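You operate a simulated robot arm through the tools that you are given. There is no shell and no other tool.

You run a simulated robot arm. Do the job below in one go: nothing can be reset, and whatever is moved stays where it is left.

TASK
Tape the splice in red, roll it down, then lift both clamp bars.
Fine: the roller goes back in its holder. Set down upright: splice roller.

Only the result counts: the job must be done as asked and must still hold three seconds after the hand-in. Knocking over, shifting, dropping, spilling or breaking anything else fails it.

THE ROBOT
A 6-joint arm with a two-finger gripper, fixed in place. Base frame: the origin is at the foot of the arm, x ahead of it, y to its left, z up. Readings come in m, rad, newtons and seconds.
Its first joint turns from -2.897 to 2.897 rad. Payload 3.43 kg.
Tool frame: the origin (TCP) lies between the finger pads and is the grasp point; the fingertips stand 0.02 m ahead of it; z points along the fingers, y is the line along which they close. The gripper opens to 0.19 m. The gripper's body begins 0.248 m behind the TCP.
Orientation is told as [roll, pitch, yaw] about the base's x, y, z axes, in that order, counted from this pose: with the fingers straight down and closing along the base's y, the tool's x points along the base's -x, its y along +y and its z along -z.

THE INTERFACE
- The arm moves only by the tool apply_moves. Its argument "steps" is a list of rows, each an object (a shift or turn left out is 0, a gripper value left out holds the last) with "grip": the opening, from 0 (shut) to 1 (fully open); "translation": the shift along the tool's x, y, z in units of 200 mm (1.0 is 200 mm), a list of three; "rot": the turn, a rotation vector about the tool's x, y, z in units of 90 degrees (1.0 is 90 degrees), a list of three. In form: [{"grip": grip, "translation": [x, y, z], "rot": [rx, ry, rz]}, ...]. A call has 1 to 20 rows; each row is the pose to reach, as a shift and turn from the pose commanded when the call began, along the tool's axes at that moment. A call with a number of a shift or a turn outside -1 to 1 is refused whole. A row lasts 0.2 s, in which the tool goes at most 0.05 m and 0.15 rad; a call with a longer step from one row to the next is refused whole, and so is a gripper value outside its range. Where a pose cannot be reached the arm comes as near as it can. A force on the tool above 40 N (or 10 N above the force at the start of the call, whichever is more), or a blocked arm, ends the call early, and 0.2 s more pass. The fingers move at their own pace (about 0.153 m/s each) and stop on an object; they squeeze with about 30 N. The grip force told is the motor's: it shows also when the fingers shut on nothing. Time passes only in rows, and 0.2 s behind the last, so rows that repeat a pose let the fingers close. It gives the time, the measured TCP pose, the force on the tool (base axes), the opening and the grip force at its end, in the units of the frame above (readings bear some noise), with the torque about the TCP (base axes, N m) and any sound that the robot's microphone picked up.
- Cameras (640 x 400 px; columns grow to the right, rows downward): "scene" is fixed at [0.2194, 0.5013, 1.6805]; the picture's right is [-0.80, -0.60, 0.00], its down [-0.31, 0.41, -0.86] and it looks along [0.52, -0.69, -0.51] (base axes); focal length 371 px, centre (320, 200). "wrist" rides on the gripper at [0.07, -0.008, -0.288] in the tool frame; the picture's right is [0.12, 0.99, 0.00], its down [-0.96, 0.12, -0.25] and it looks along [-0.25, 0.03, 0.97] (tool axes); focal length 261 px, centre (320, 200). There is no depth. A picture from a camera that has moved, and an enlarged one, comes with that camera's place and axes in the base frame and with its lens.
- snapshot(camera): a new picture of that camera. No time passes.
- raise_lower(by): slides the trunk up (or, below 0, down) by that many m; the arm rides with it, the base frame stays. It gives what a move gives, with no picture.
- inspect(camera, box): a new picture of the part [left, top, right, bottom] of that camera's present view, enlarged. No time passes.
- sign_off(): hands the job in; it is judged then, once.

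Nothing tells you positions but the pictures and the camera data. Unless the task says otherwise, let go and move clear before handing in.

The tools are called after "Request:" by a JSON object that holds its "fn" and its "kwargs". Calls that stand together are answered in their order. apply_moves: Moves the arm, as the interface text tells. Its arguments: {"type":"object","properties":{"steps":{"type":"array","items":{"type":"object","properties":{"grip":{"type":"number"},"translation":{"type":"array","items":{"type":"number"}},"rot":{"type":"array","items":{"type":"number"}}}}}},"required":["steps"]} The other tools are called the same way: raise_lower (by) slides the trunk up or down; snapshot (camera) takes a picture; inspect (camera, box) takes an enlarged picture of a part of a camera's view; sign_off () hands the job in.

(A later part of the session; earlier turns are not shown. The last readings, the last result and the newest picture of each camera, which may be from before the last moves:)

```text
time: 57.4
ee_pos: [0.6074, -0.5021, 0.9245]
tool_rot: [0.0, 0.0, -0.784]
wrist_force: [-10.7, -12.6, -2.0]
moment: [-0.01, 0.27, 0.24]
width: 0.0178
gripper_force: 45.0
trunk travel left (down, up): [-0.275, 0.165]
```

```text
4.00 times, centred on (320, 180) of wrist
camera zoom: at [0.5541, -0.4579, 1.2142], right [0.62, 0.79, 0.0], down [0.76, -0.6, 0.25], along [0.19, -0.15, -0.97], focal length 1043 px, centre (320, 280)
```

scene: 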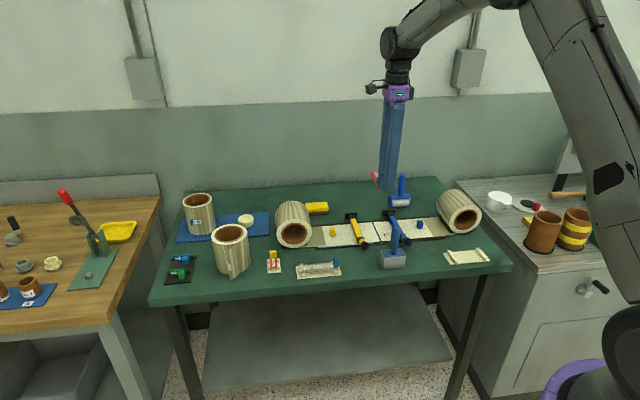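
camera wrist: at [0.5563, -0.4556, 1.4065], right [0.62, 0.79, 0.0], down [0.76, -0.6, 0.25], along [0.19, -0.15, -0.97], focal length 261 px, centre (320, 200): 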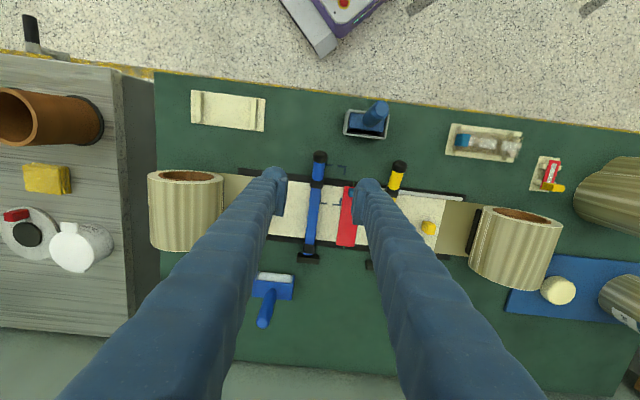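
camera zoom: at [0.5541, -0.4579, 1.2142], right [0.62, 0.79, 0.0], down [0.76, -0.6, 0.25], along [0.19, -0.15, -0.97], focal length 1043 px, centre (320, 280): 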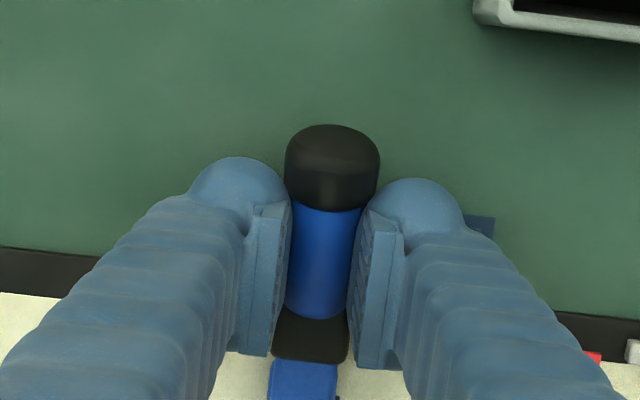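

I have the handle, at 18 mm across. I'll relax the small side load and start lifting along the bar's arc about its far hinge, checking the force.

Request:
{"fn": "apply_moves", "kwargs": {"steps": [{"grip": 0.0, "translation": [0, -0.006, 0]}, {"translation": [-0.003, -0.006, -0.03]}, {"translation": [-0.007, -0.006, -0.055]}, {"translation": [-0.011, -0.006, -0.082]}, {"translation": [-0.011, -0.006, -0.082]}]}}

Request:
{"fn": "inspect", "kwargs": {"camera": "wrist", "box": [250, 130, 390, 230]}}

Request:
{"fn": "inspect", "kwargs": {"camera": "scene", "box": [370, 190, 430, 270]}}

```text
time: 58.6
ee_pos: [0.6092, -0.5022, 0.9413]
tool_rot: [0.0, -0.001, -0.787]
wrist_force: [-0.2, 1.0, -0.6]
moment: [-0.02, -0.03, 0.0]
width: 0.0
gripper_force: 34.3
trunk travel left (down, up): [-0.275, 0.165]
```

```text
4.00 times, centred on (320, 180) of wrist
camera zoom: at [0.5558, -0.4586, 1.2308], right [0.62, 0.79, 0.0], down [0.76, -0.6, 0.25], along [0.19, -0.15, -0.97], focal length 1043 px, centre (320, 280)
```

zoom: 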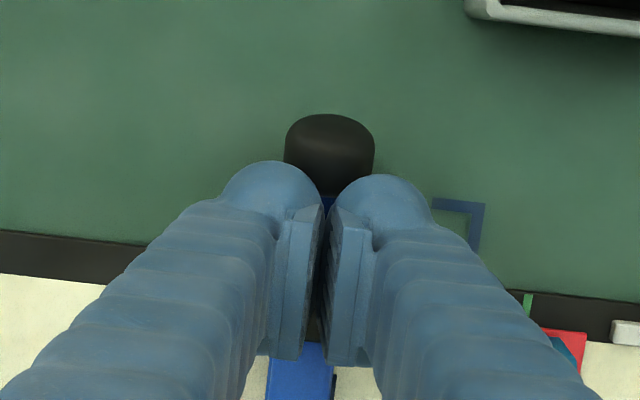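

```text
5.00 times, centred on (400, 230) of scene
camera zoom: at [0.2194, 0.5013, 1.6805], right [-0.8, -0.6, 0.0], down [-0.31, 0.41, -0.86], along [0.52, -0.69, -0.51], focal length 1854 px, centre (-80, 50)
```

zoom: 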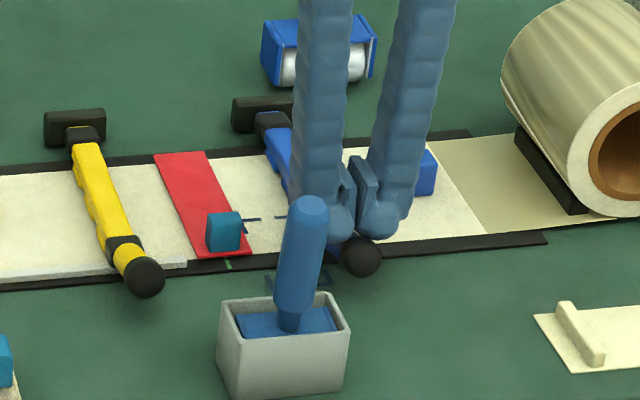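

The fingers slid off the top: the handle's axis is lower than I assumed, about z = 0.905. I'll open up and check that the bar is still where it was.

Request:
{"fn": "apply_moves", "kwargs": {"steps": [{"grip": 0.1}, {"grip": 0.25}, {"grip": 0.28}, {"grip": 0.28}]}}

Request:
{"fn": "inspect", "kwargs": {"camera": "wrist", "box": [250, 130, 390, 230]}}

Request:
{"fn": "inspect", "kwargs": {"camera": "scene", "box": [340, 200, 420, 260]}}

```text
time: 59.6
ee_pos: [0.6104, -0.5036, 0.9418]
tool_rot: [0.0, 0.0, -0.786]
wrist_force: [0.4, -0.3, 0.2]
moment: [0.0, 0.01, -0.01]
width: 0.0532
gripper_force: 0.1
trunk travel left (down, up): [-0.275, 0.165]
```

```text
4.00 times, centred on (320, 180) of wrist
camera zoom: at [0.5559, -0.4587, 1.2307], right [0.62, 0.79, 0.0], down [0.76, -0.6, 0.25], along [0.19, -0.15, -0.97], focal length 1043 px, centre (320, 280)
```

zoom: 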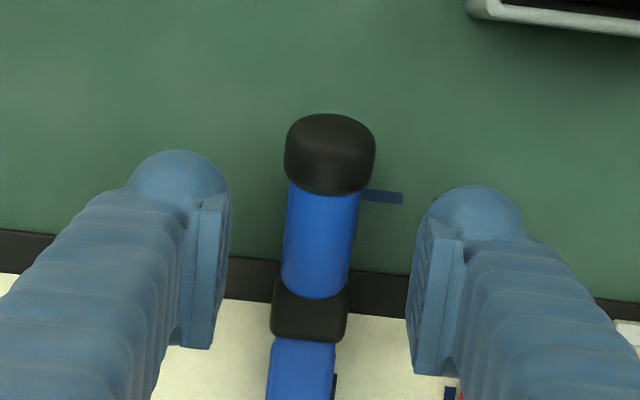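

```text
6.67 times, centred on (380, 230) of scene
camera zoom: at [0.2194, 0.5013, 1.6805], right [-0.8, -0.6, 0.0], down [-0.31, 0.41, -0.86], along [0.52, -0.69, -0.51], focal length 2472 px, centre (-80, 0)
```

zoom: 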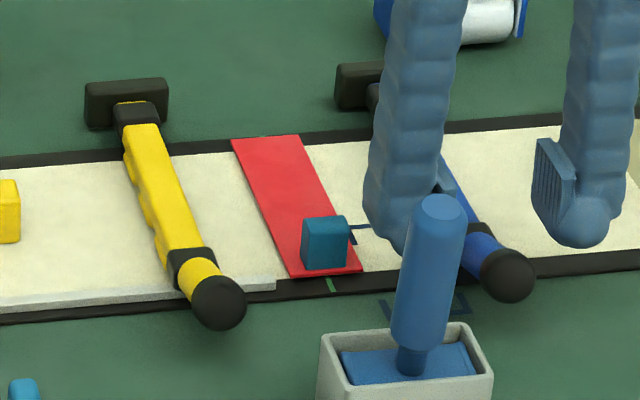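

The bar hasn't moved. I'll go lower so the pads span the handle's full diameter, then grip.

Request:
{"fn": "apply_moves", "kwargs": {"steps": [{"grip": 0.28, "translation": [0.015, 0.003, 0.06]}, {"translation": [0.015, 0.003, 0.12]}, {"translation": [0.015, 0.003, 0.15]}, {"translation": [0.015, 0.003, 0.165]}, {"translation": [0.015, 0.003, 0.165]}]}}

Request:
{"fn": "inspect", "kwargs": {"camera": "scene", "box": [370, 210, 430, 260]}}

```text
time: 60.8
ee_pos: [0.6082, -0.4997, 0.9088]
tool_rot: [0.001, 0.0, -0.785]
wrist_force: [-0.2, 0.2, -0.1]
moment: [-0.01, -0.02, -0.01]
width: 0.0532
gripper_force: 0.1
trunk travel left (down, up): [-0.275, 0.165]
```

```text
8.00 times, centred on (400, 235) of scene
camera zoom: at [0.2194, 0.5013, 1.6805], right [-0.8, -0.6, 0.0], down [-0.31, 0.41, -0.86], along [0.52, -0.69, -0.51], focal length 2966 px, centre (-320, -80)
```

zoom: 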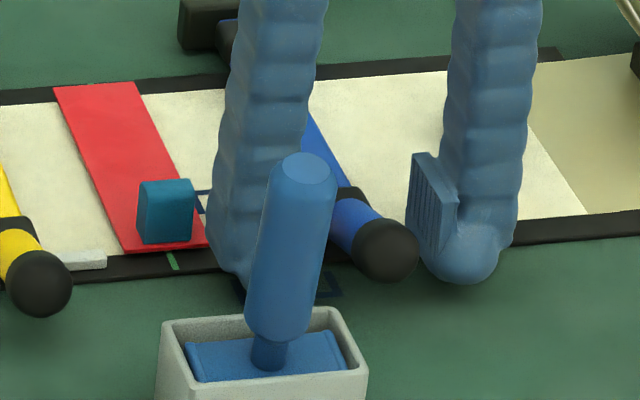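

Request:
{"fn": "apply_moves", "kwargs": {"steps": [{"grip": 0.15}, {"grip": 0.05}, {"grip": 0.0}, {"grip": 0.0}]}}

Request:
{"fn": "inspect", "kwargs": {"camera": "wrist", "box": [250, 130, 390, 230]}}

```text
time: 61.8
ee_pos: [0.6078, -0.5012, 0.9087]
tool_rot: [-0.001, 0.001, -0.784]
wrist_force: [-6.4, -8.0, -0.7]
moment: [-0.01, 0.11, -0.2]
width: 0.0198
gripper_force: 45.2
trunk travel left (down, up): [-0.275, 0.165]
```

```text
4.00 times, centred on (320, 180) of wrist
camera zoom: at [0.5532, -0.4571, 1.1979], right [0.62, 0.79, 0.0], down [0.76, -0.6, 0.25], along [0.19, -0.15, -0.97], focal length 1043 px, centre (320, 280)
```

zoom: 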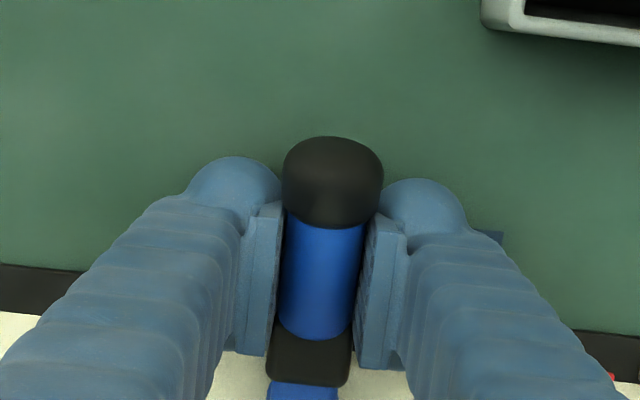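

It's gripped at full diameter now. Lifting along the arc, slowly.

Request:
{"fn": "apply_moves", "kwargs": {"steps": [{"grip": 0.0, "translation": [0, -0.004, 0]}, {"translation": [-0.001, -0.004, -0.02]}, {"translation": [-0.002, -0.004, -0.05]}, {"translation": [-0.0035, -0.004, -0.083]}, {"translation": [-0.0035, -0.004, -0.083]}]}}

Request:
{"fn": "inspect", "kwargs": {"camera": "scene", "box": [360, 190, 430, 260]}}

```text
time: 63.0
ee_pos: [0.6083, -0.501, 0.9241]
tool_rot: [0.0, 0.003, -0.786]
wrist_force: [-7.8, 2.0, -5.8]
moment: [0.78, 0.79, -0.09]
width: 0.0182
gripper_force: 44.6
trunk travel left (down, up): [-0.275, 0.165]
```

```text
5.71 times, centred on (395, 225) of scene
camera zoom: at [0.2194, 0.5013, 1.6805], right [-0.8, -0.6, 0.0], down [-0.31, 0.41, -0.86], along [0.52, -0.69, -0.51], focal length 2119 px, centre (-109, 57)
```

zoom: 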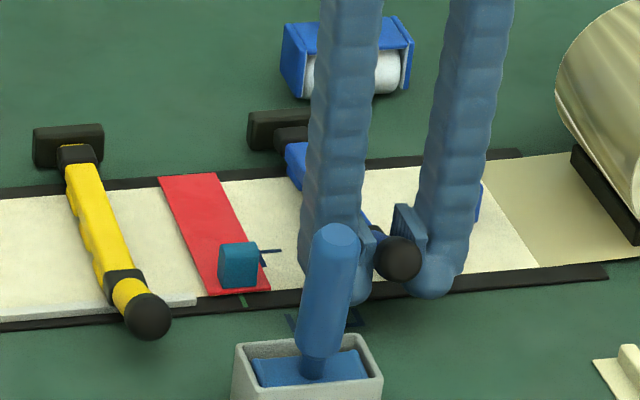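

The bar is coming up. Continuing along the arc.

Request:
{"fn": "apply_moves", "kwargs": {"steps": [{"grip": 0.0, "translation": [-0.004, -0.002, -0.04]}, {"translation": [-0.009, -0.004, -0.083]}, {"translation": [-0.016, -0.004, -0.123]}, {"translation": [-0.025, -0.004, -0.164]}, {"translation": [-0.036, -0.004, -0.205]}, {"translation": [-0.048, -0.004, -0.244]}, {"translation": [-0.048, -0.004, -0.244]}]}}

Request:
{"fn": "inspect", "kwargs": {"camera": "scene", "box": [360, 180, 430, 250]}}

Request:
{"fn": "inspect", "kwargs": {"camera": "wrist", "box": [250, 130, 390, 230]}}

```text
time: 64.6
ee_pos: [0.6163, -0.5095, 0.9732]
tool_rot: [0.0, 0.0, -0.785]
wrist_force: [6.6, -8.4, -11.8]
moment: [0.6, 0.64, -0.02]
width: 0.0175
gripper_force: 44.8
trunk travel left (down, up): [-0.275, 0.165]
```

```text
5.71 times, centred on (395, 215) of scene
camera zoom: at [0.2194, 0.5013, 1.6805], right [-0.8, -0.6, 0.0], down [-0.31, 0.41, -0.86], along [0.52, -0.69, -0.51], focal length 2119 px, centre (-109, 114)
```

zoom: 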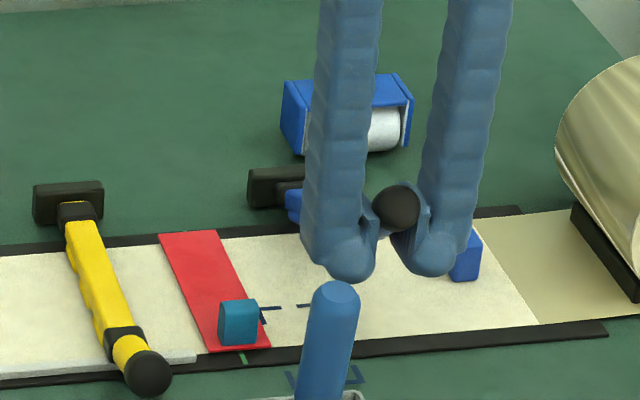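

```text
4.00 times, centred on (320, 180) of wrist
camera zoom: at [0.5621, -0.466, 1.2624], right [0.62, 0.79, 0.0], down [0.76, -0.6, 0.25], along [0.19, -0.15, -0.97], focal length 1043 px, centre (320, 280)
```

zoom: 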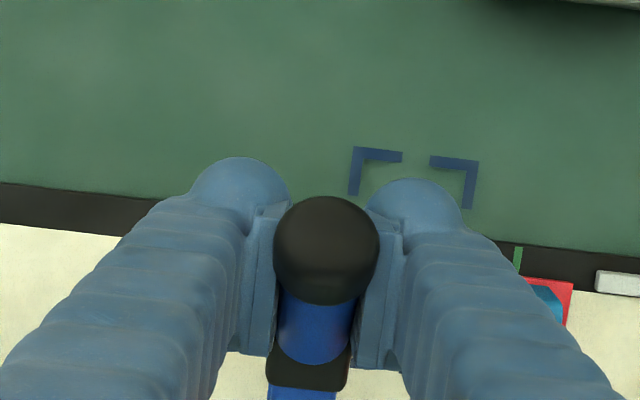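

Request:
{"fn": "apply_moves", "kwargs": {"steps": [{"grip": 0.0, "translation": [-0.012, 0, -0.02]}, {"translation": [-0.031, 0, -0.07]}, {"translation": [-0.05, 0, -0.108]}, {"translation": [-0.07, 0, -0.145]}, {"translation": [-0.092, 0, -0.181]}, {"translation": [-0.116, 0, -0.217]}, {"translation": [-0.142, 0, -0.252]}, {"translation": [-0.168, 0, -0.284]}, {"translation": [-0.168, 0, -0.284]}]}}

Request:
{"fn": "inspect", "kwargs": {"camera": "scene", "box": [350, 160, 440, 250]}}

Request:
{"fn": "inspect", "kwargs": {"camera": "wrist", "box": [250, 130, 390, 230]}}

```text
time: 66.6
ee_pos: [0.641, -0.5337, 1.0298]
tool_rot: [-0.002, 0.002, -0.786]
wrist_force: [5.3, -10.8, -20.4]
moment: [0.77, 0.79, -0.03]
width: 0.0171
gripper_force: 45.1
trunk travel left (down, up): [-0.275, 0.165]
```

```text
4.44 times, centred on (395, 205) of scene
camera zoom: at [0.2194, 0.5013, 1.6805], right [-0.8, -0.6, 0.0], down [-0.31, 0.41, -0.86], along [0.52, -0.69, -0.51], focal length 1648 px, centre (-13, 178)
```

zoom: 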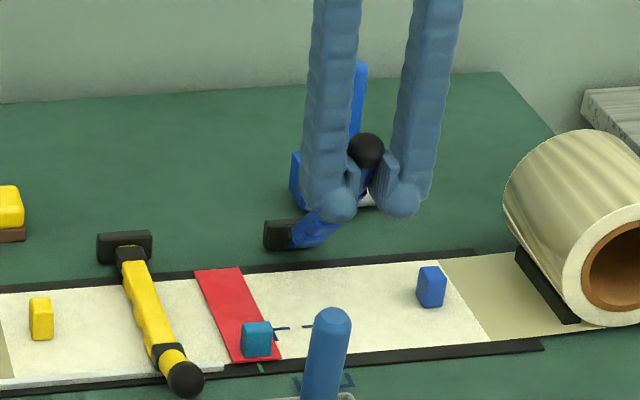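

```text
4.00 times, centred on (320, 180) of wrist
camera zoom: at [0.5861, -0.4898, 1.3187], right [0.62, 0.79, 0.0], down [0.76, -0.6, 0.25], along [0.19, -0.15, -0.97], focal length 1043 px, centre (320, 280)
```

zoom: 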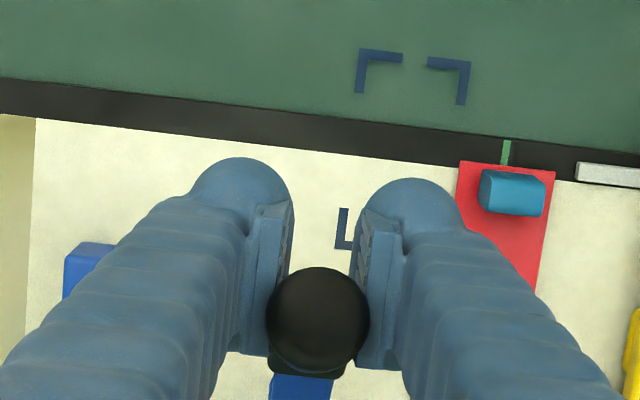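

The bar is at about 40° and following well. Continuing toward vertical with a slightly shorter radius.

Request:
{"fn": "apply_moves", "kwargs": {"steps": [{"grip": 0.0, "translation": [-0.03, 0, -0.025]}, {"translation": [-0.064, 0, -0.056]}, {"translation": [-0.095, 0, -0.084]}, {"translation": [-0.127, 0, -0.112]}, {"translation": [-0.16, 0, -0.138]}, {"translation": [-0.194, 0, -0.164]}, {"translation": [-0.23, 0, -0.187]}, {"translation": [-0.265, 0, -0.209]}, {"translation": [-0.302, 0, -0.229]}, {"translation": [-0.339, 0, -0.248]}, {"translation": [-0.339, 0, -0.248]}]}}

Request:
{"fn": "inspect", "kwargs": {"camera": "scene", "box": [350, 160, 440, 250]}}

Request:
{"fn": "inspect", "kwargs": {"camera": "wrist", "box": [250, 130, 390, 230]}}

```text
time: 68.7
ee_pos: [0.6752, -0.5687, 1.0751]
tool_rot: [-0.002, 0.019, -0.786]
wrist_force: [-11.8, 11.7, 0.8]
moment: [0.12, 0.12, 0.01]
width: 0.006
gripper_force: 34.6
trunk travel left (down, up): [-0.275, 0.165]
stopped in row 10: the force on the tool passed its limit at 45 N (the readings are from after the stop); the commanded pose is now the measured one
```

```text
4.44 times, centred on (395, 205) of scene
camera zoom: at [0.2194, 0.5013, 1.6805], right [-0.8, -0.6, 0.0], down [-0.31, 0.41, -0.86], along [0.52, -0.69, -0.51], focal length 1648 px, centre (-13, 178)
```

zoom: 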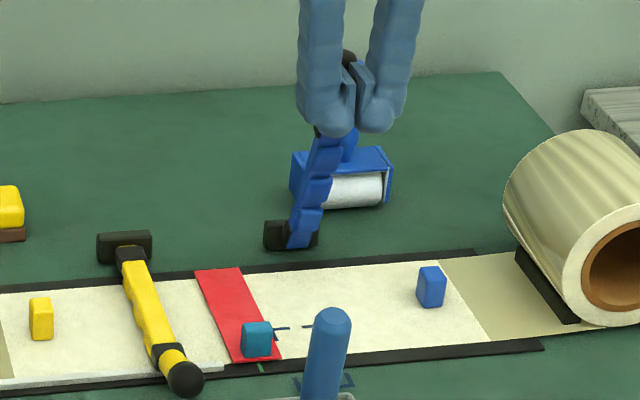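

```text
4.00 times, centred on (320, 180) of wrist
camera zoom: at [0.6247, -0.5282, 1.3659], right [0.62, 0.79, 0.0], down [0.77, -0.6, 0.23], along [0.18, -0.14, -0.97], focal length 1043 px, centre (320, 280)
```

zoom: 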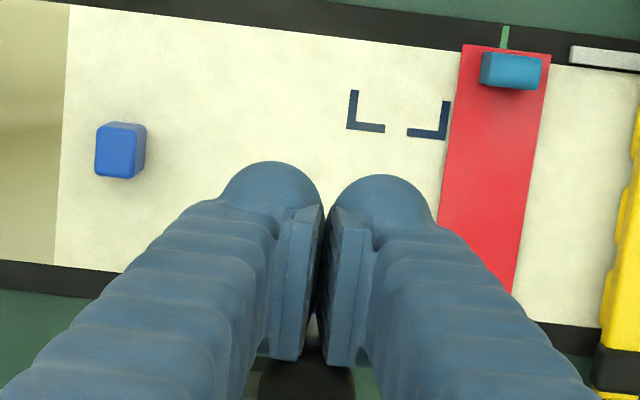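

The fingers slid off as the bar got steep, but they're now propping it from the near side at about 70°. I'll push it outward to take it upright.

Request:
{"fn": "apply_moves", "kwargs": {"steps": [{"grip": 0.0, "translation": [-0.03, 0, 0]}, {"translation": [-0.06, 0, 0]}, {"translation": [-0.09, 0, 0]}, {"translation": [-0.12, 0, 0]}, {"translation": [-0.15, 0, 0]}, {"translation": [-0.15, 0, 0]}]}}

Request:
{"fn": "inspect", "kwargs": {"camera": "scene", "box": [350, 140, 440, 250]}}

Request:
{"fn": "inspect", "kwargs": {"camera": "wrist", "box": [250, 130, 390, 260]}}

```text
time: 69.1
ee_pos: [0.6752, -0.569, 1.0755]
tool_rot: [-0.002, 0.028, -0.786]
wrist_force: [-13.2, 14.4, 2.9]
moment: [0.12, 0.14, -0.01]
width: 0.0057
gripper_force: 34.2
trunk travel left (down, up): [-0.275, 0.165]
stopped in row 2: the force on the tool passed its limit at 45 N (the readings are from after the stop); the commanded pose is now the measured one
```

```text
3.64 times, centred on (395, 195) of scene
camera zoom: at [0.2194, 0.5013, 1.6805], right [-0.8, -0.6, 0.0], down [-0.31, 0.41, -0.86], along [0.52, -0.69, -0.51], focal length 1348 px, centre (47, 218)
```

zoom: 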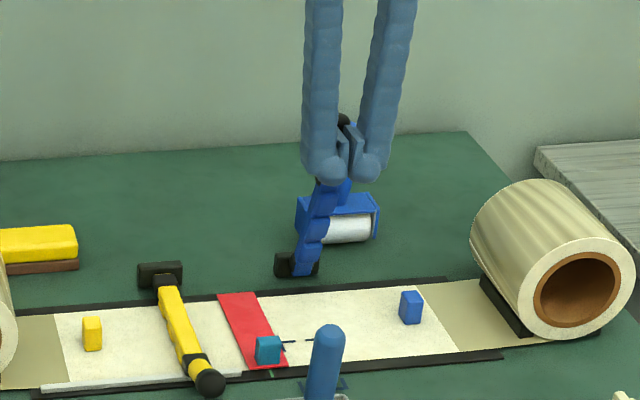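

```text
3.08 times, centred on (320, 195) of wrist
camera zoom: at [0.6271, -0.5306, 1.3654], right [0.62, 0.79, 0.0], down [0.77, -0.6, 0.22], along [0.17, -0.13, -0.98], focal length 802 px, centre (320, 215)
```

zoom: 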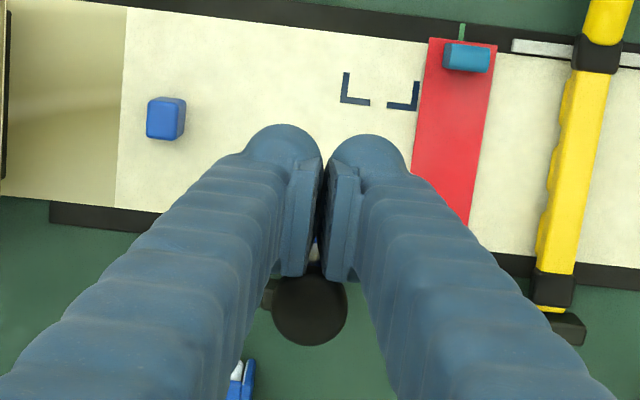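

It's blocked at about 72°, which looks like the bar's end stop. I'll back off 1 cm and see if the bar stays up by itself.

Request:
{"fn": "apply_moves", "kwargs": {"steps": [{"grip": 0.0, "translation": [0.02, 0, 0]}, {"translation": [0.05, 0, 0]}, {"translation": [0.05, 0, 0]}]}}

Request:
{"fn": "inspect", "kwargs": {"camera": "wrist", "box": [250, 130, 390, 260]}}

Request:
{"fn": "inspect", "kwargs": {"camera": "scene", "box": [360, 160, 420, 240]}}

```text
time: 69.9
ee_pos: [0.6719, -0.5652, 1.0736]
tool_rot: [-0.004, 0.025, -0.787]
wrist_force: [-0.7, -0.8, -0.1]
moment: [-0.02, 0.03, 0.0]
width: 0.0002
gripper_force: 34.8
trunk travel left (down, up): [-0.275, 0.165]
```

```text
3.08 times, centred on (320, 195) of wrist
camera zoom: at [0.6221, -0.5255, 1.3644], right [0.62, 0.79, 0.0], down [0.77, -0.6, 0.22], along [0.18, -0.14, -0.97], focal length 802 px, centre (320, 215)
```

zoom: 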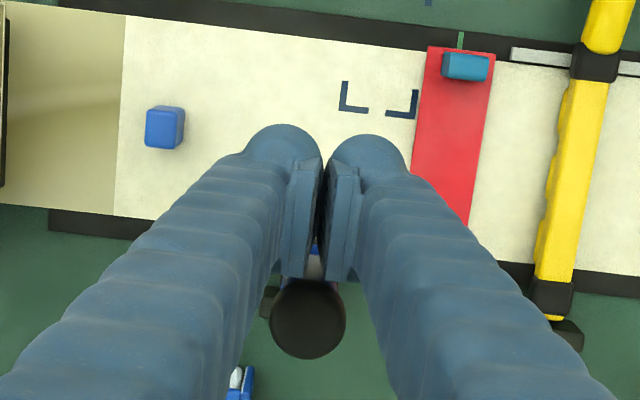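

```text
5.00 times, centred on (390, 200) of scene
camera zoom: at [0.2194, 0.5013, 1.6805], right [-0.8, -0.6, 0.0], down [-0.31, 0.41, -0.86], along [0.52, -0.69, -0.51], focal length 1854 px, centre (-30, 200)
```

zoom: 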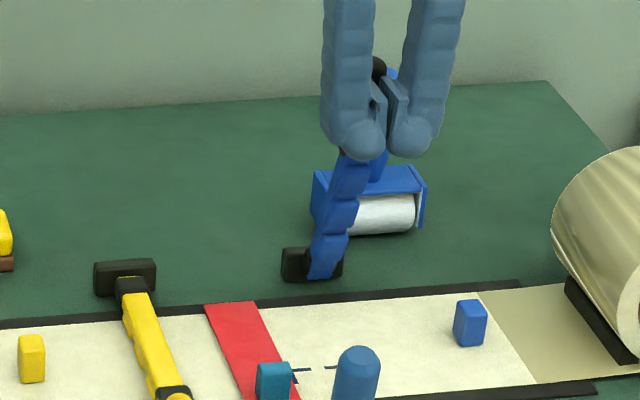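

Request:
{"fn": "apply_moves", "kwargs": {"steps": [{"grip": 0.0, "translation": [0.05, 0, 0]}, {"translation": [0.1, 0, 0]}, {"translation": [0.15, 0, 0]}, {"translation": [0.15, 0, 0]}]}}

Request:
{"fn": "inspect", "kwargs": {"camera": "wrist", "box": [250, 130, 390, 300]}}

Request:
{"fn": "inspect", "kwargs": {"camera": "scene", "box": [360, 160, 420, 240]}}

```text
time: 70.9
ee_pos: [0.6503, -0.5451, 1.0771]
tool_rot: [-0.001, 0.027, -0.787]
wrist_force: [0.0, 0.2, 0.5]
moment: [0.0, -0.01, 0.0]
width: 0.0
gripper_force: 34.6
trunk travel left (down, up): [-0.275, 0.165]
```

```text
2.35 times, centred on (320, 215) of wrist
camera zoom: at [0.6013, -0.5044, 1.3667], right [0.62, 0.79, 0.0], down [0.77, -0.6, 0.22], along [0.18, -0.14, -0.97], focal length 613 px, centre (320, 165)
```

zoom: 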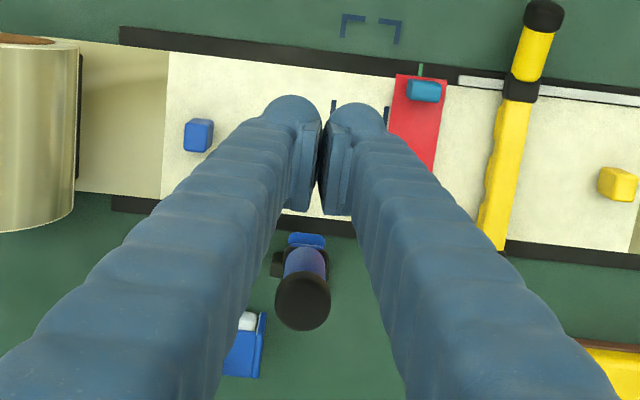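

```text
5.00 times, centred on (390, 200) of scene
camera zoom: at [0.2194, 0.5013, 1.6805], right [-0.8, -0.6, 0.0], down [-0.31, 0.41, -0.86], along [0.52, -0.69, -0.51], focal length 1854 px, centre (-30, 200)
```

zoom: 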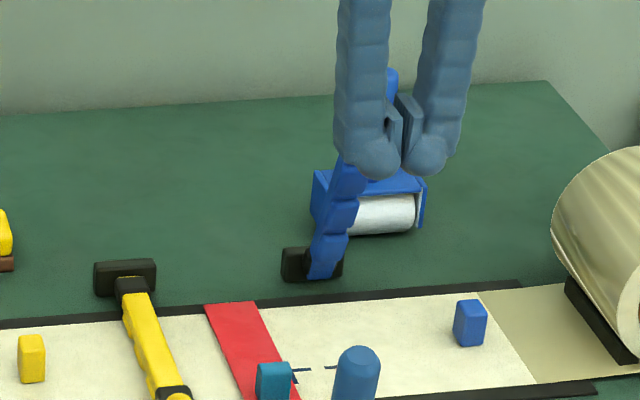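

The blue bar stays up by itself at about 72°. Next is the yellow bar, the same way: I'll level the tool and move above its handle.

Request:
{"fn": "apply_moves", "kwargs": {"steps": [{"grip": 0.0, "translation": [0.1, 0.05, -0.1], "rot": [0, -0.006, 0]}, {"grip": 0.1, "translation": [0.2, 0.2, -0.15], "rot": [0, -0.012, 0]}, {"grip": 0.28, "translation": [0.26, 0.38, -0.175], "rot": [0, -0.0172, 0]}, {"grip": 0.28, "translation": [0.3, 0.57, -0.175], "rot": [0, -0.0172, 0]}, {"grip": 0.28, "translation": [0.31, 0.758, -0.175], "rot": [0, -0.0172, 0]}, {"grip": 0.28, "translation": [0.31, 0.758, -0.175], "rot": [0, -0.0172, 0]}]}}

Request:
{"fn": "inspect", "kwargs": {"camera": "wrist", "box": [250, 120, 390, 240]}}

Request:
{"fn": "snapshot", "kwargs": {"camera": "scene"}}

```text
time: 72.3
ee_pos: [0.7159, -0.3936, 1.1145]
tool_rot: [-0.002, -0.003, -0.785]
wrist_force: [-0.3, 0.0, -1.1]
moment: [-0.05, -0.04, 0.01]
width: 0.0532
gripper_force: 0.1
trunk travel left (down, up): [-0.275, 0.165]
```

```text
3.33 times, centred on (320, 180) of wrist
camera zoom: at [0.6605, -0.3481, 1.4014], right [0.62, 0.79, 0.0], down [0.76, -0.6, 0.25], along [0.2, -0.16, -0.97], focal length 869 px, centre (320, 267)
```

zoom: 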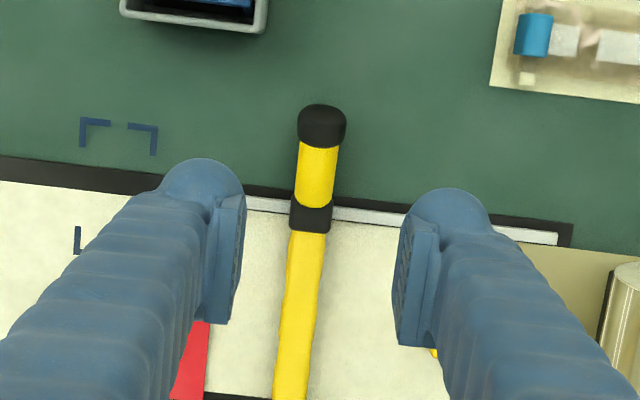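

```text
taken
```

scene: 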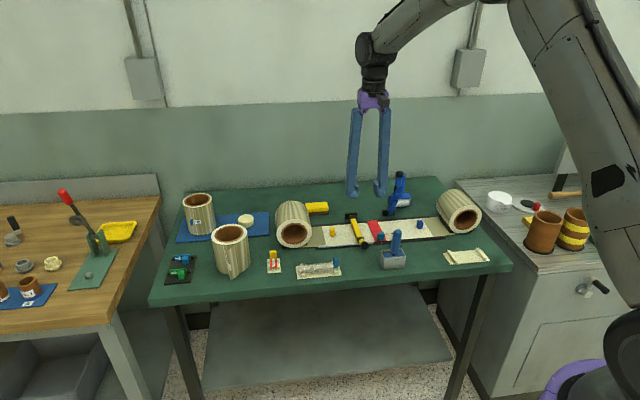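

Request:
{"fn": "apply_moves", "kwargs": {"steps": [{"grip": 0.28, "translation": [0, -0.006, 0.2]}, {"translation": [0, -0.006, 0.4]}, {"translation": [0, -0.006, 0.6]}, {"translation": [0, -0.006, 0.75]}, {"translation": [0, -0.006, 0.85]}, {"translation": [0, -0.006, 0.9]}, {"translation": [0, -0.006, 0.9]}]}}

Request:
{"fn": "inspect", "kwargs": {"camera": "wrist", "box": [250, 130, 390, 230]}}

Request:
{"fn": "inspect", "kwargs": {"camera": "scene", "box": [330, 170, 430, 270]}}

```text
time: 73.9
ee_pos: [0.7141, -0.3942, 0.9323]
tool_rot: [-0.002, -0.001, -0.786]
wrist_force: [0.0, -1.2, 0.1]
moment: [0.01, 0.02, 0.01]
width: 0.0533
gripper_force: 0.1
trunk travel left (down, up): [-0.275, 0.165]
```

```text
4.00 times, centred on (320, 180) of wrist
camera zoom: at [0.6584, -0.3496, 1.2202], right [0.62, 0.79, 0.0], down [0.76, -0.6, 0.25], along [0.19, -0.15, -0.97], focal length 1043 px, centre (320, 280)
```

zoom: 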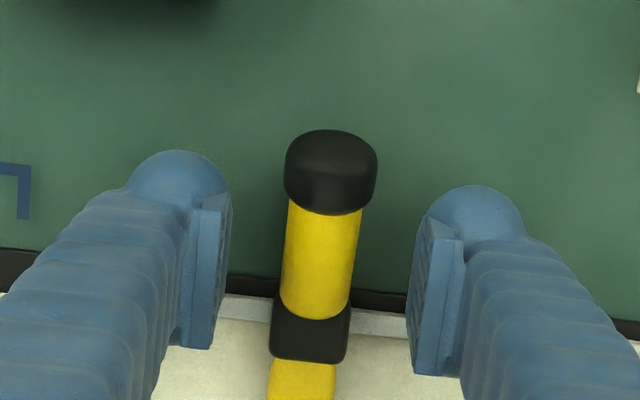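

```text
4.00 times, centred on (380, 220) of scene
camera zoom: at [0.2194, 0.5013, 1.6805], right [-0.8, -0.6, 0.0], down [-0.31, 0.41, -0.86], along [0.52, -0.69, -0.51], focal length 1483 px, centre (80, 120)
```

zoom: 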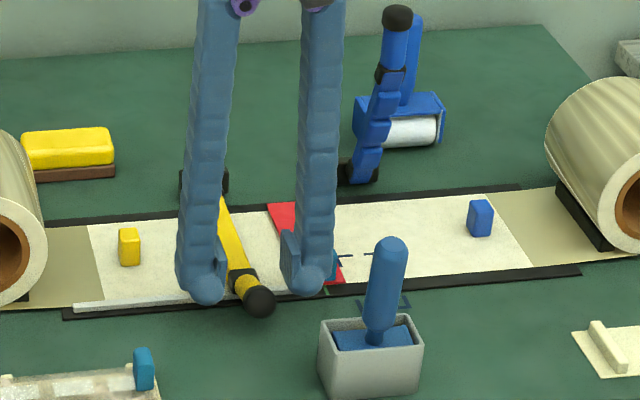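

The blue bar is still up. The yellow handle is centred, so I'll go down to its equator and close.

Request:
{"fn": "apply_moves", "kwargs": {"steps": [{"grip": 0.28, "translation": [0.01, 0, 0.05]}, {"translation": [0.01, 0, 0.09]}, {"translation": [0.01, 0, 0.117]}, {"translation": [0.01, 0, 0.117]}]}}

Request:
{"fn": "apply_moves", "kwargs": {"steps": [{"grip": 0.15}, {"grip": 0.05}, {"grip": 0.0}, {"grip": 0.0}]}}

Request:
{"fn": "inspect", "kwargs": {"camera": "wrist", "box": [250, 130, 390, 230]}}

```text
time: 74.9
ee_pos: [0.7125, -0.3926, 0.9079]
tool_rot: [-0.003, -0.001, -0.786]
wrist_force: [-0.3, 0.8, -0.3]
moment: [-0.02, -0.02, -0.01]
width: 0.0534
gripper_force: 0.1
trunk travel left (down, up): [-0.275, 0.165]
```

```text
time: 75.9
ee_pos: [0.7116, -0.3937, 0.9087]
tool_rot: [-0.002, -0.001, -0.786]
wrist_force: [-2.6, -3.1, 1.1]
moment: [-0.01, -0.04, -0.04]
width: 0.0191
gripper_force: 44.8
trunk travel left (down, up): [-0.275, 0.165]
```

```text
4.00 times, centred on (320, 180) of wrist
camera zoom: at [0.6571, -0.3485, 1.1967], right [0.62, 0.79, 0.0], down [0.76, -0.6, 0.25], along [0.19, -0.15, -0.97], focal length 1043 px, centre (320, 280)
```

zoom: 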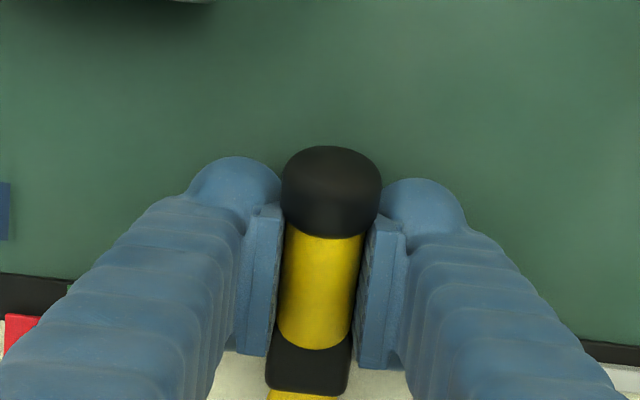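

Request:
{"fn": "apply_moves", "kwargs": {"steps": [{"grip": 0.0, "translation": [0, -0.002, -0.01]}, {"translation": [-0.001, -0.002, -0.043]}, {"translation": [-0.0037, -0.002, -0.085]}, {"translation": [-0.009, -0.002, -0.127]}, {"translation": [-0.015, -0.002, -0.169]}, {"translation": [-0.023, -0.002, -0.211]}, {"translation": [-0.033, -0.002, -0.252]}, {"translation": [-0.045, -0.002, -0.293]}, {"translation": [-0.059, -0.002, -0.333]}, {"translation": [-0.059, -0.002, -0.333]}]}}

Request:
{"fn": "inspect", "kwargs": {"camera": "wrist", "box": [250, 130, 390, 230]}}

Request:
{"fn": "inspect", "kwargs": {"camera": "scene", "box": [310, 170, 410, 270]}}

```text
time: 78.1
ee_pos: [0.7196, -0.4023, 0.9732]
tool_rot: [-0.002, -0.003, -0.785]
wrist_force: [1.0, -8.8, -10.7]
moment: [0.79, 0.86, -0.08]
width: 0.0174
gripper_force: 44.6
trunk travel left (down, up): [-0.275, 0.165]
```

```text
4.00 times, centred on (320, 180) of wrist
camera zoom: at [0.6659, -0.3573, 1.2628], right [0.62, 0.79, 0.0], down [0.76, -0.6, 0.25], along [0.19, -0.15, -0.97], focal length 1043 px, centre (320, 280)
```

zoom: 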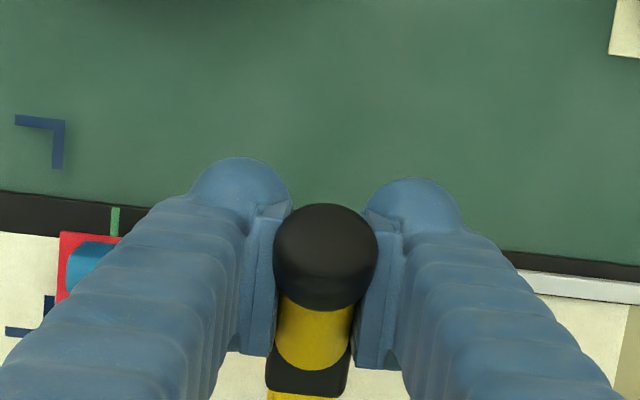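

```text
4.00 times, centred on (360, 220) of scene
camera zoom: at [0.2194, 0.5013, 1.6805], right [-0.8, -0.6, 0.0], down [-0.31, 0.41, -0.86], along [0.52, -0.69, -0.51], focal length 1483 px, centre (160, 120)
```

zoom: 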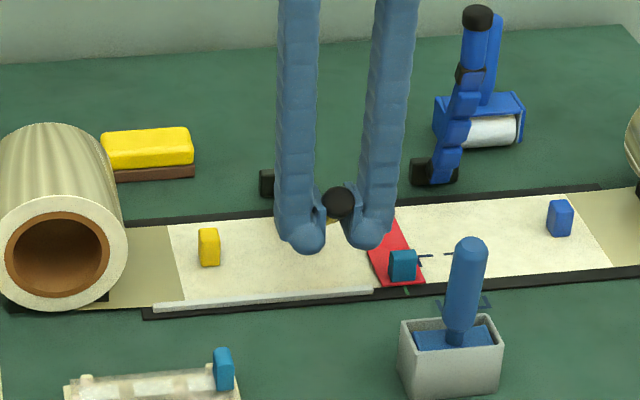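

Request:
{"fn": "apply_moves", "kwargs": {"steps": [{"grip": 0.0, "translation": [-0.02, 0, -0.02]}, {"translation": [-0.044, 0, -0.057]}, {"translation": [-0.063, 0, -0.095]}, {"translation": [-0.083, 0, -0.131]}, {"translation": [-0.105, 0, -0.167]}, {"translation": [-0.128, 0, -0.202]}, {"translation": [-0.153, 0, -0.236]}, {"translation": [-0.179, 0, -0.269]}, {"translation": [-0.207, 0, -0.3]}, {"translation": [-0.236, 0, -0.331]}, {"translation": [-0.236, 0, -0.331]}]}}

Request:
{"fn": "inspect", "kwargs": {"camera": "wrist", "box": [250, 130, 390, 230]}}

Request:
{"fn": "inspect", "kwargs": {"camera": "scene", "box": [310, 150, 410, 270]}}

```text
time: 80.5
ee_pos: [0.7534, -0.435, 1.0426]
tool_rot: [0.0, -0.002, -0.785]
wrist_force: [-1.3, -4.4, -3.9]
moment: [0.16, 0.03, -0.07]
width: 0.0167
gripper_force: 44.4
trunk travel left (down, up): [-0.275, 0.165]
```

```text
4.00 times, centred on (320, 180) of wrist
camera zoom: at [0.6988, -0.3906, 1.3312], right [0.62, 0.79, 0.0], down [0.76, -0.6, 0.25], along [0.2, -0.15, -0.97], focal length 1043 px, centre (320, 280)
```

zoom: 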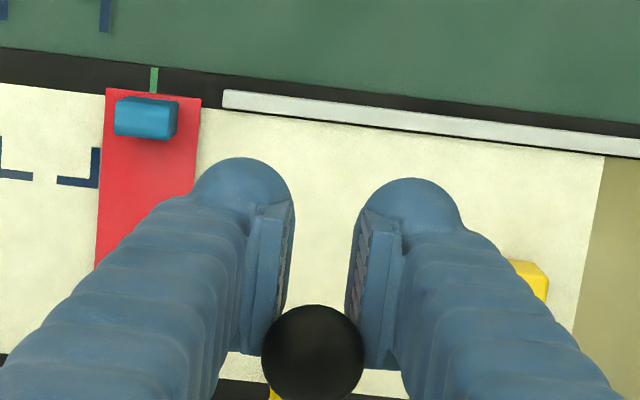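

```text
3.33 times, centred on (360, 210) of scene
camera zoom: at [0.2194, 0.5013, 1.6805], right [-0.8, -0.6, 0.0], down [-0.31, 0.41, -0.86], along [0.52, -0.69, -0.51], focal length 1236 px, centre (187, 167)
```

zoom: 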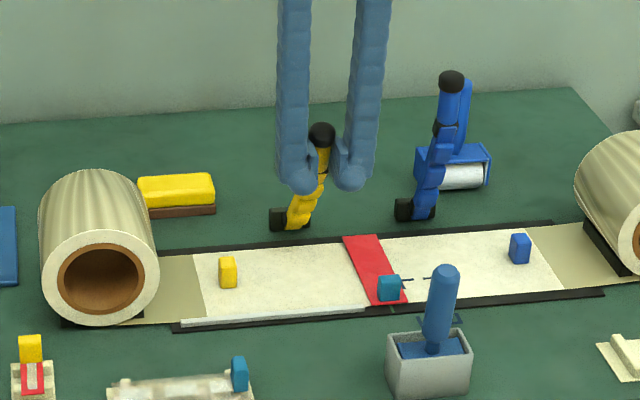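

Request:
{"fn": "apply_moves", "kwargs": {"steps": [{"grip": 0.0, "translation": [-0.03, 0, -0.028]}, {"translation": [-0.062, 0, -0.056]}, {"translation": [-0.095, 0, -0.083]}, {"translation": [-0.129, 0, -0.108]}, {"translation": [-0.165, 0, -0.131]}, {"translation": [-0.2, 0, -0.153]}, {"translation": [-0.2, 0, -0.153]}]}}

Request:
{"fn": "inspect", "kwargs": {"camera": "wrist", "box": [250, 130, 390, 260]}}

Request:
{"fn": "inspect", "kwargs": {"camera": "scene", "box": [310, 150, 410, 270]}}

```text
time: 82.1
ee_pos: [0.7816, -0.4622, 1.0724]
tool_rot: [-0.001, 0.001, -0.786]
wrist_force: [-7.5, 3.6, -2.0]
moment: [0.1, 0.12, -0.1]
width: 0.0
gripper_force: 34.0
trunk travel left (down, up): [-0.275, 0.165]
```

```text
3.08 times, centred on (320, 195) of wrist
camera zoom: at [0.7266, -0.4173, 1.3607], right [0.62, 0.79, 0.0], down [0.76, -0.6, 0.25], along [0.19, -0.15, -0.97], focal length 802 px, centre (320, 215)
```

zoom: 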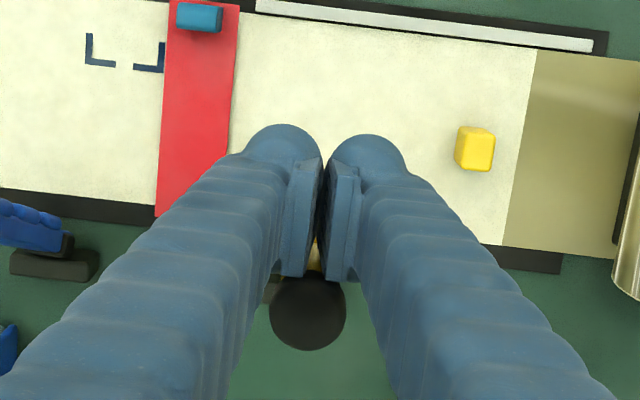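

```text
3.33 times, centred on (360, 210) of scene
camera zoom: at [0.2194, 0.5013, 1.6805], right [-0.8, -0.6, 0.0], down [-0.31, 0.41, -0.86], along [0.52, -0.69, -0.51], focal length 1236 px, centre (187, 167)
```

zoom: 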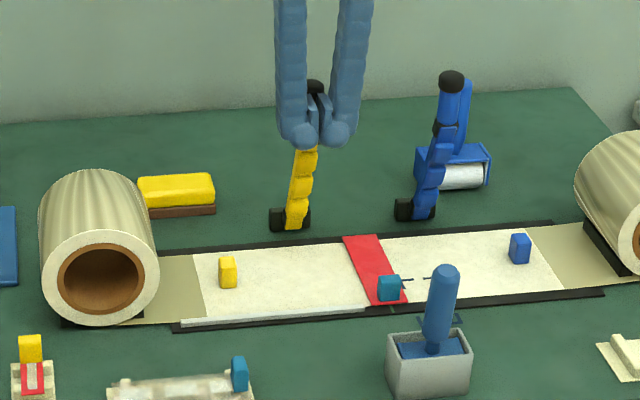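

The fingers are now behind the yellow bar. I'll push it outward to its stop like the blue one.

Request:
{"fn": "apply_moves", "kwargs": {"steps": [{"grip": 0.0, "translation": [-0.02, 0, 0]}, {"translation": [-0.04, 0, 0]}, {"translation": [-0.06, 0, 0]}, {"translation": [-0.08, 0, 0]}, {"translation": [-0.1, 0, 0]}]}}

Request:
{"fn": "inspect", "kwargs": {"camera": "scene", "box": [310, 150, 410, 270]}}

```text
time: 82.8
ee_pos: [0.7815, -0.4624, 1.0712]
tool_rot: [-0.003, 0.013, -0.785]
wrist_force: [-13.9, 9.7, 3.4]
moment: [0.16, 0.1, -0.08]
width: 0.0059
gripper_force: 34.1
trunk travel left (down, up): [-0.275, 0.165]
stopped in row 3: the force on the tool passed its limit at 43 N (the readings are from after the stop); the commanded pose is now the measured one
```

```text
3.33 times, centred on (360, 210) of scene
camera zoom: at [0.2194, 0.5013, 1.6805], right [-0.8, -0.6, 0.0], down [-0.31, 0.41, -0.86], along [0.52, -0.69, -0.51], focal length 1236 px, centre (187, 167)
```

zoom: 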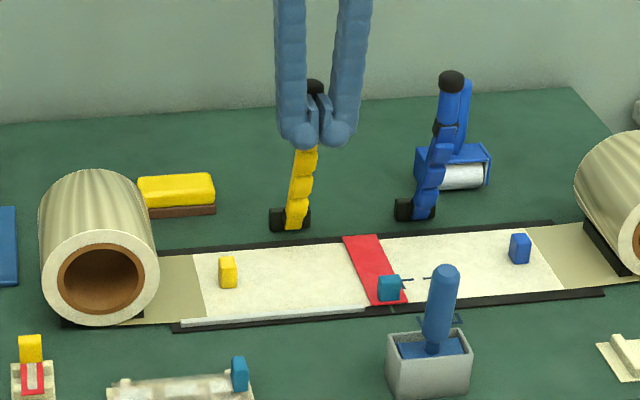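

The yellow bar stops at the same angle. I'll back away, rise clear, and check everything.

Request:
{"fn": "apply_moves", "kwargs": {"steps": [{"grip": 0.0, "translation": [0.03, 0, 0]}, {"translation": [0.08, 0, 0]}, {"translation": [0.15, 0, 0]}, {"translation": [0.2, 0, 0]}, {"translation": [0.25, 0, -0.15]}, {"translation": [0.35, 0, -0.35]}, {"translation": [0.45, 0, -0.55]}, {"translation": [0.5, 0, -0.75]}, {"translation": [0.5, 0, -0.95]}, {"translation": [0.5, 0, -0.95]}]}}

Request:
{"fn": "snapshot", "kwargs": {"camera": "scene"}}

Request:
{"fn": "inspect", "kwargs": {"camera": "scene", "box": [310, 150, 430, 280]}}

Request:
{"fn": "snapshot", "kwargs": {"camera": "wrist"}}

```text
time: 85.0
ee_pos: [0.714, -0.3963, 1.2602]
tool_rot: [-0.003, 0.009, -0.785]
wrist_force: [0.6, 0.1, -0.7]
moment: [-0.02, -0.02, 0.02]
width: 0.0
gripper_force: 34.3
trunk travel left (down, up): [-0.275, 0.165]
```

```text
taken
```

scene: 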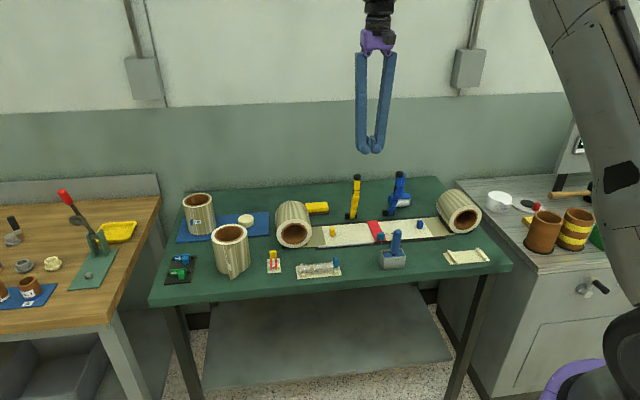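

```text
3.08 times, centred on (370, 215) of scene
camera zoom: at [0.2194, 0.5013, 1.6805], right [-0.8, -0.6, 0.0], down [-0.31, 0.41, -0.86], along [0.52, -0.69, -0.51], focal length 1141 px, centre (166, 154)
```

zoom: 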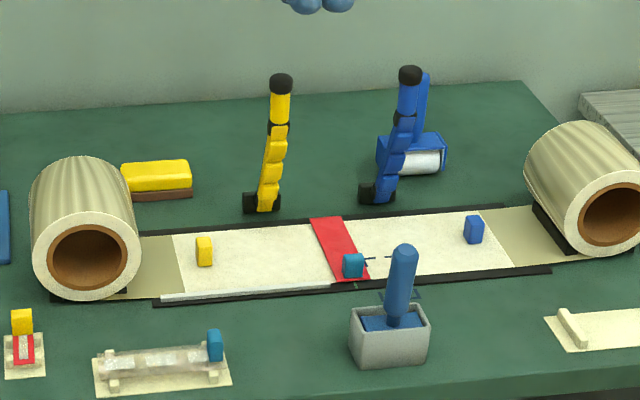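

```text
taken
camera wrist: at [0.6626, -0.3531, 1.5498], right [0.62, 0.79, 0.0], down [0.76, -0.6, 0.24], along [0.19, -0.15, -0.97], focal length 261 px, centre (320, 200)
```

wrist: 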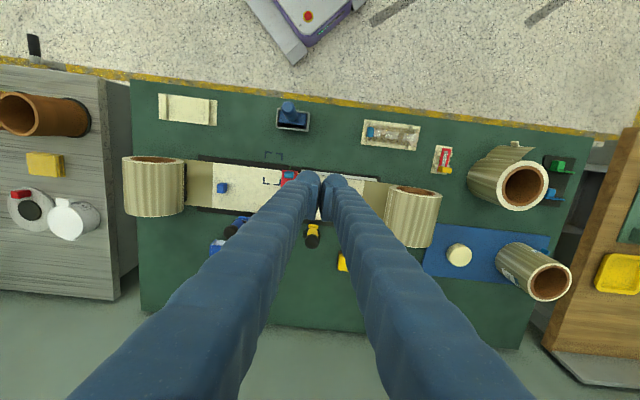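

Both bars are up and staying up. I want a closer look at the roller in its holder, since its handle may lean slightly.

Request:
{"fn": "inspect", "kwargs": {"camera": "scene", "box": [375, 225, 415, 275]}}

Request:
{"fn": "inspect", "kwargs": {"camera": "wrist", "box": [265, 90, 320, 140]}}

Request:
{"fn": "inspect", "kwargs": {"camera": "scene", "box": [335, 165, 425, 225]}}

```text
8.00 times, centred on (395, 250) of scene
camera zoom: at [0.2194, 0.5013, 1.6805], right [-0.8, -0.6, 0.0], down [-0.31, 0.41, -0.86], along [0.52, -0.69, -0.51], focal length 2966 px, centre (-280, -200)
```

zoom: 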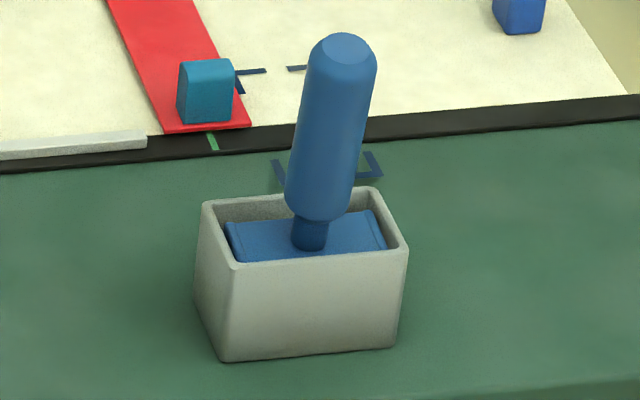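

```text
8.00 times, centred on (292, 115) of wrist
camera zoom: at [0.6626, -0.3531, 1.5498], right [0.62, 0.79, 0.0], down [0.76, -0.6, 0.24], along [0.19, -0.15, -0.97], focal length 2085 px, centre (540, 880)
```

zoom: 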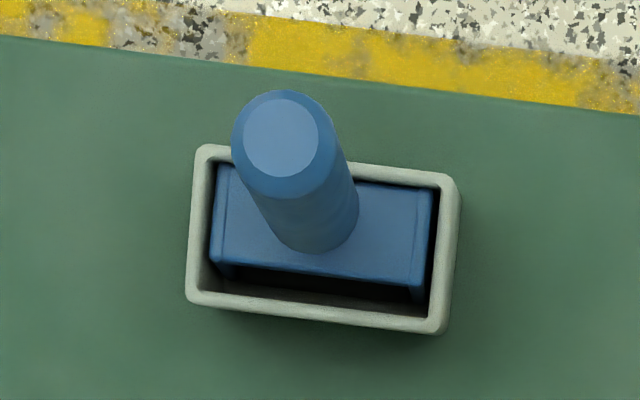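

```text
6.67 times, centred on (380, 195) of scene
camera zoom: at [0.2194, 0.5013, 1.6805], right [-0.8, -0.6, 0.0], down [-0.31, 0.41, -0.86], along [0.52, -0.69, -0.51], focal length 2472 px, centre (-80, 233)
```

zoom: 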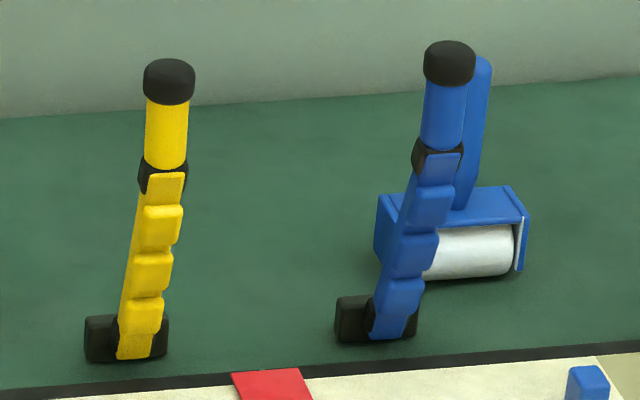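

The roller is leaning about 10° toward the near wall of its holder: it must have tipped on release. I'll regrip it with the tool truly vertical so the pads straighten it, and set it down again. First I level and turn the tool above it.

Request:
{"fn": "apply_moves", "kwargs": {"steps": [{"grip": 0.3, "translation": [0.05, -0.05, 0], "rot": [0.0019, -0.0057, 0]}, {"grip": 0.5, "translation": [0.1, -0.1, 0], "rot": [0.0019, -0.0057, 0]}, {"grip": 0.5, "translation": [0.1, -0.1, 0], "rot": [0.0019, -0.0057, 0]}]}}

Request:
{"fn": "apply_moves", "kwargs": {"steps": [{"grip": 0.5, "translation": [0.03, -0.02, 0.0], "rot": [0, 0, 0.0833]}, {"translation": [0.06, -0.04, 0.0], "rot": [0, 0, 0.1667]}, {"translation": [0.09, -0.07, 0.1], "rot": [0, 0, 0.25]}, {"translation": [0.12, -0.1, 0.15], "rot": [0, 0, 0.3333]}, {"translation": [0.15, -0.12, 0.2], "rot": [0, 0, 0.4167]}, {"translation": [0.18, -0.14, 0.25], "rot": [0, 0, 0.5]}, {"translation": [0.21, -0.16, 0.3], "rot": [0, 0, 0.5833]}, {"translation": [0.25, -0.18, 0.35], "rot": [0, 0, 0.6667]}, {"translation": [0.29, -0.2, 0.4], "rot": [0, 0, 0.75]}, {"translation": [0.33, -0.22, 0.45], "rot": [0, 0, 0.8333]}, {"translation": [0.36, -0.24, 0.5], "rot": [0, 0, 0.9167]}, {"translation": [0.382, -0.267, 0.55], "rot": [0, 0, 1.0]}, {"translation": [0.382, -0.267, 0.55], "rot": [0, 0, 1.0]}]}}

Request:
{"fn": "inspect", "kwargs": {"camera": "wrist", "box": [240, 110, 400, 230]}}

```text
time: 85.8
ee_pos: [0.6866, -0.3957, 1.2616]
tool_rot: [-0.004, -0.001, -0.787]
wrist_force: [1.4, 0.9, -0.4]
moment: [0.0, -0.03, 0.0]
width: 0.0947
gripper_force: 0.1
trunk travel left (down, up): [-0.275, 0.165]
```

```text
time: 88.5
ee_pos: [0.593, -0.3803, 1.1532]
tool_rot: [0.0, -0.005, -2.359]
wrist_force: [-0.4, 0.3, 0.0]
moment: [0.02, -0.01, 0.03]
width: 0.095
gripper_force: 0.1
trunk travel left (down, up): [-0.275, 0.165]
```

```text
3.33 times, centred on (320, 170) of wrist
camera zoom: at [0.6393, -0.3224, 1.4409], right [0.79, -0.62, 0.0], down [-0.6, -0.76, 0.25], along [-0.16, -0.2, -0.97], focal length 869 px, centre (320, 300)
```

zoom: 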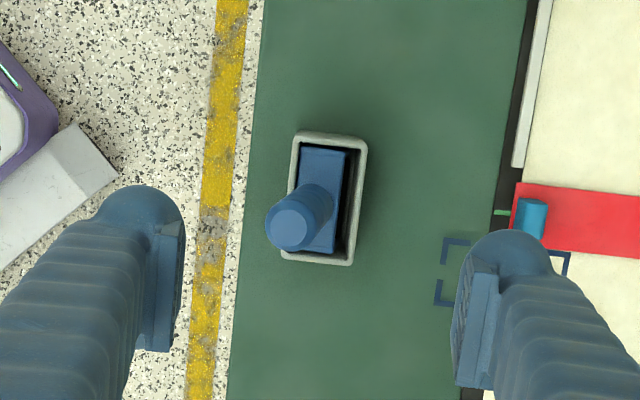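

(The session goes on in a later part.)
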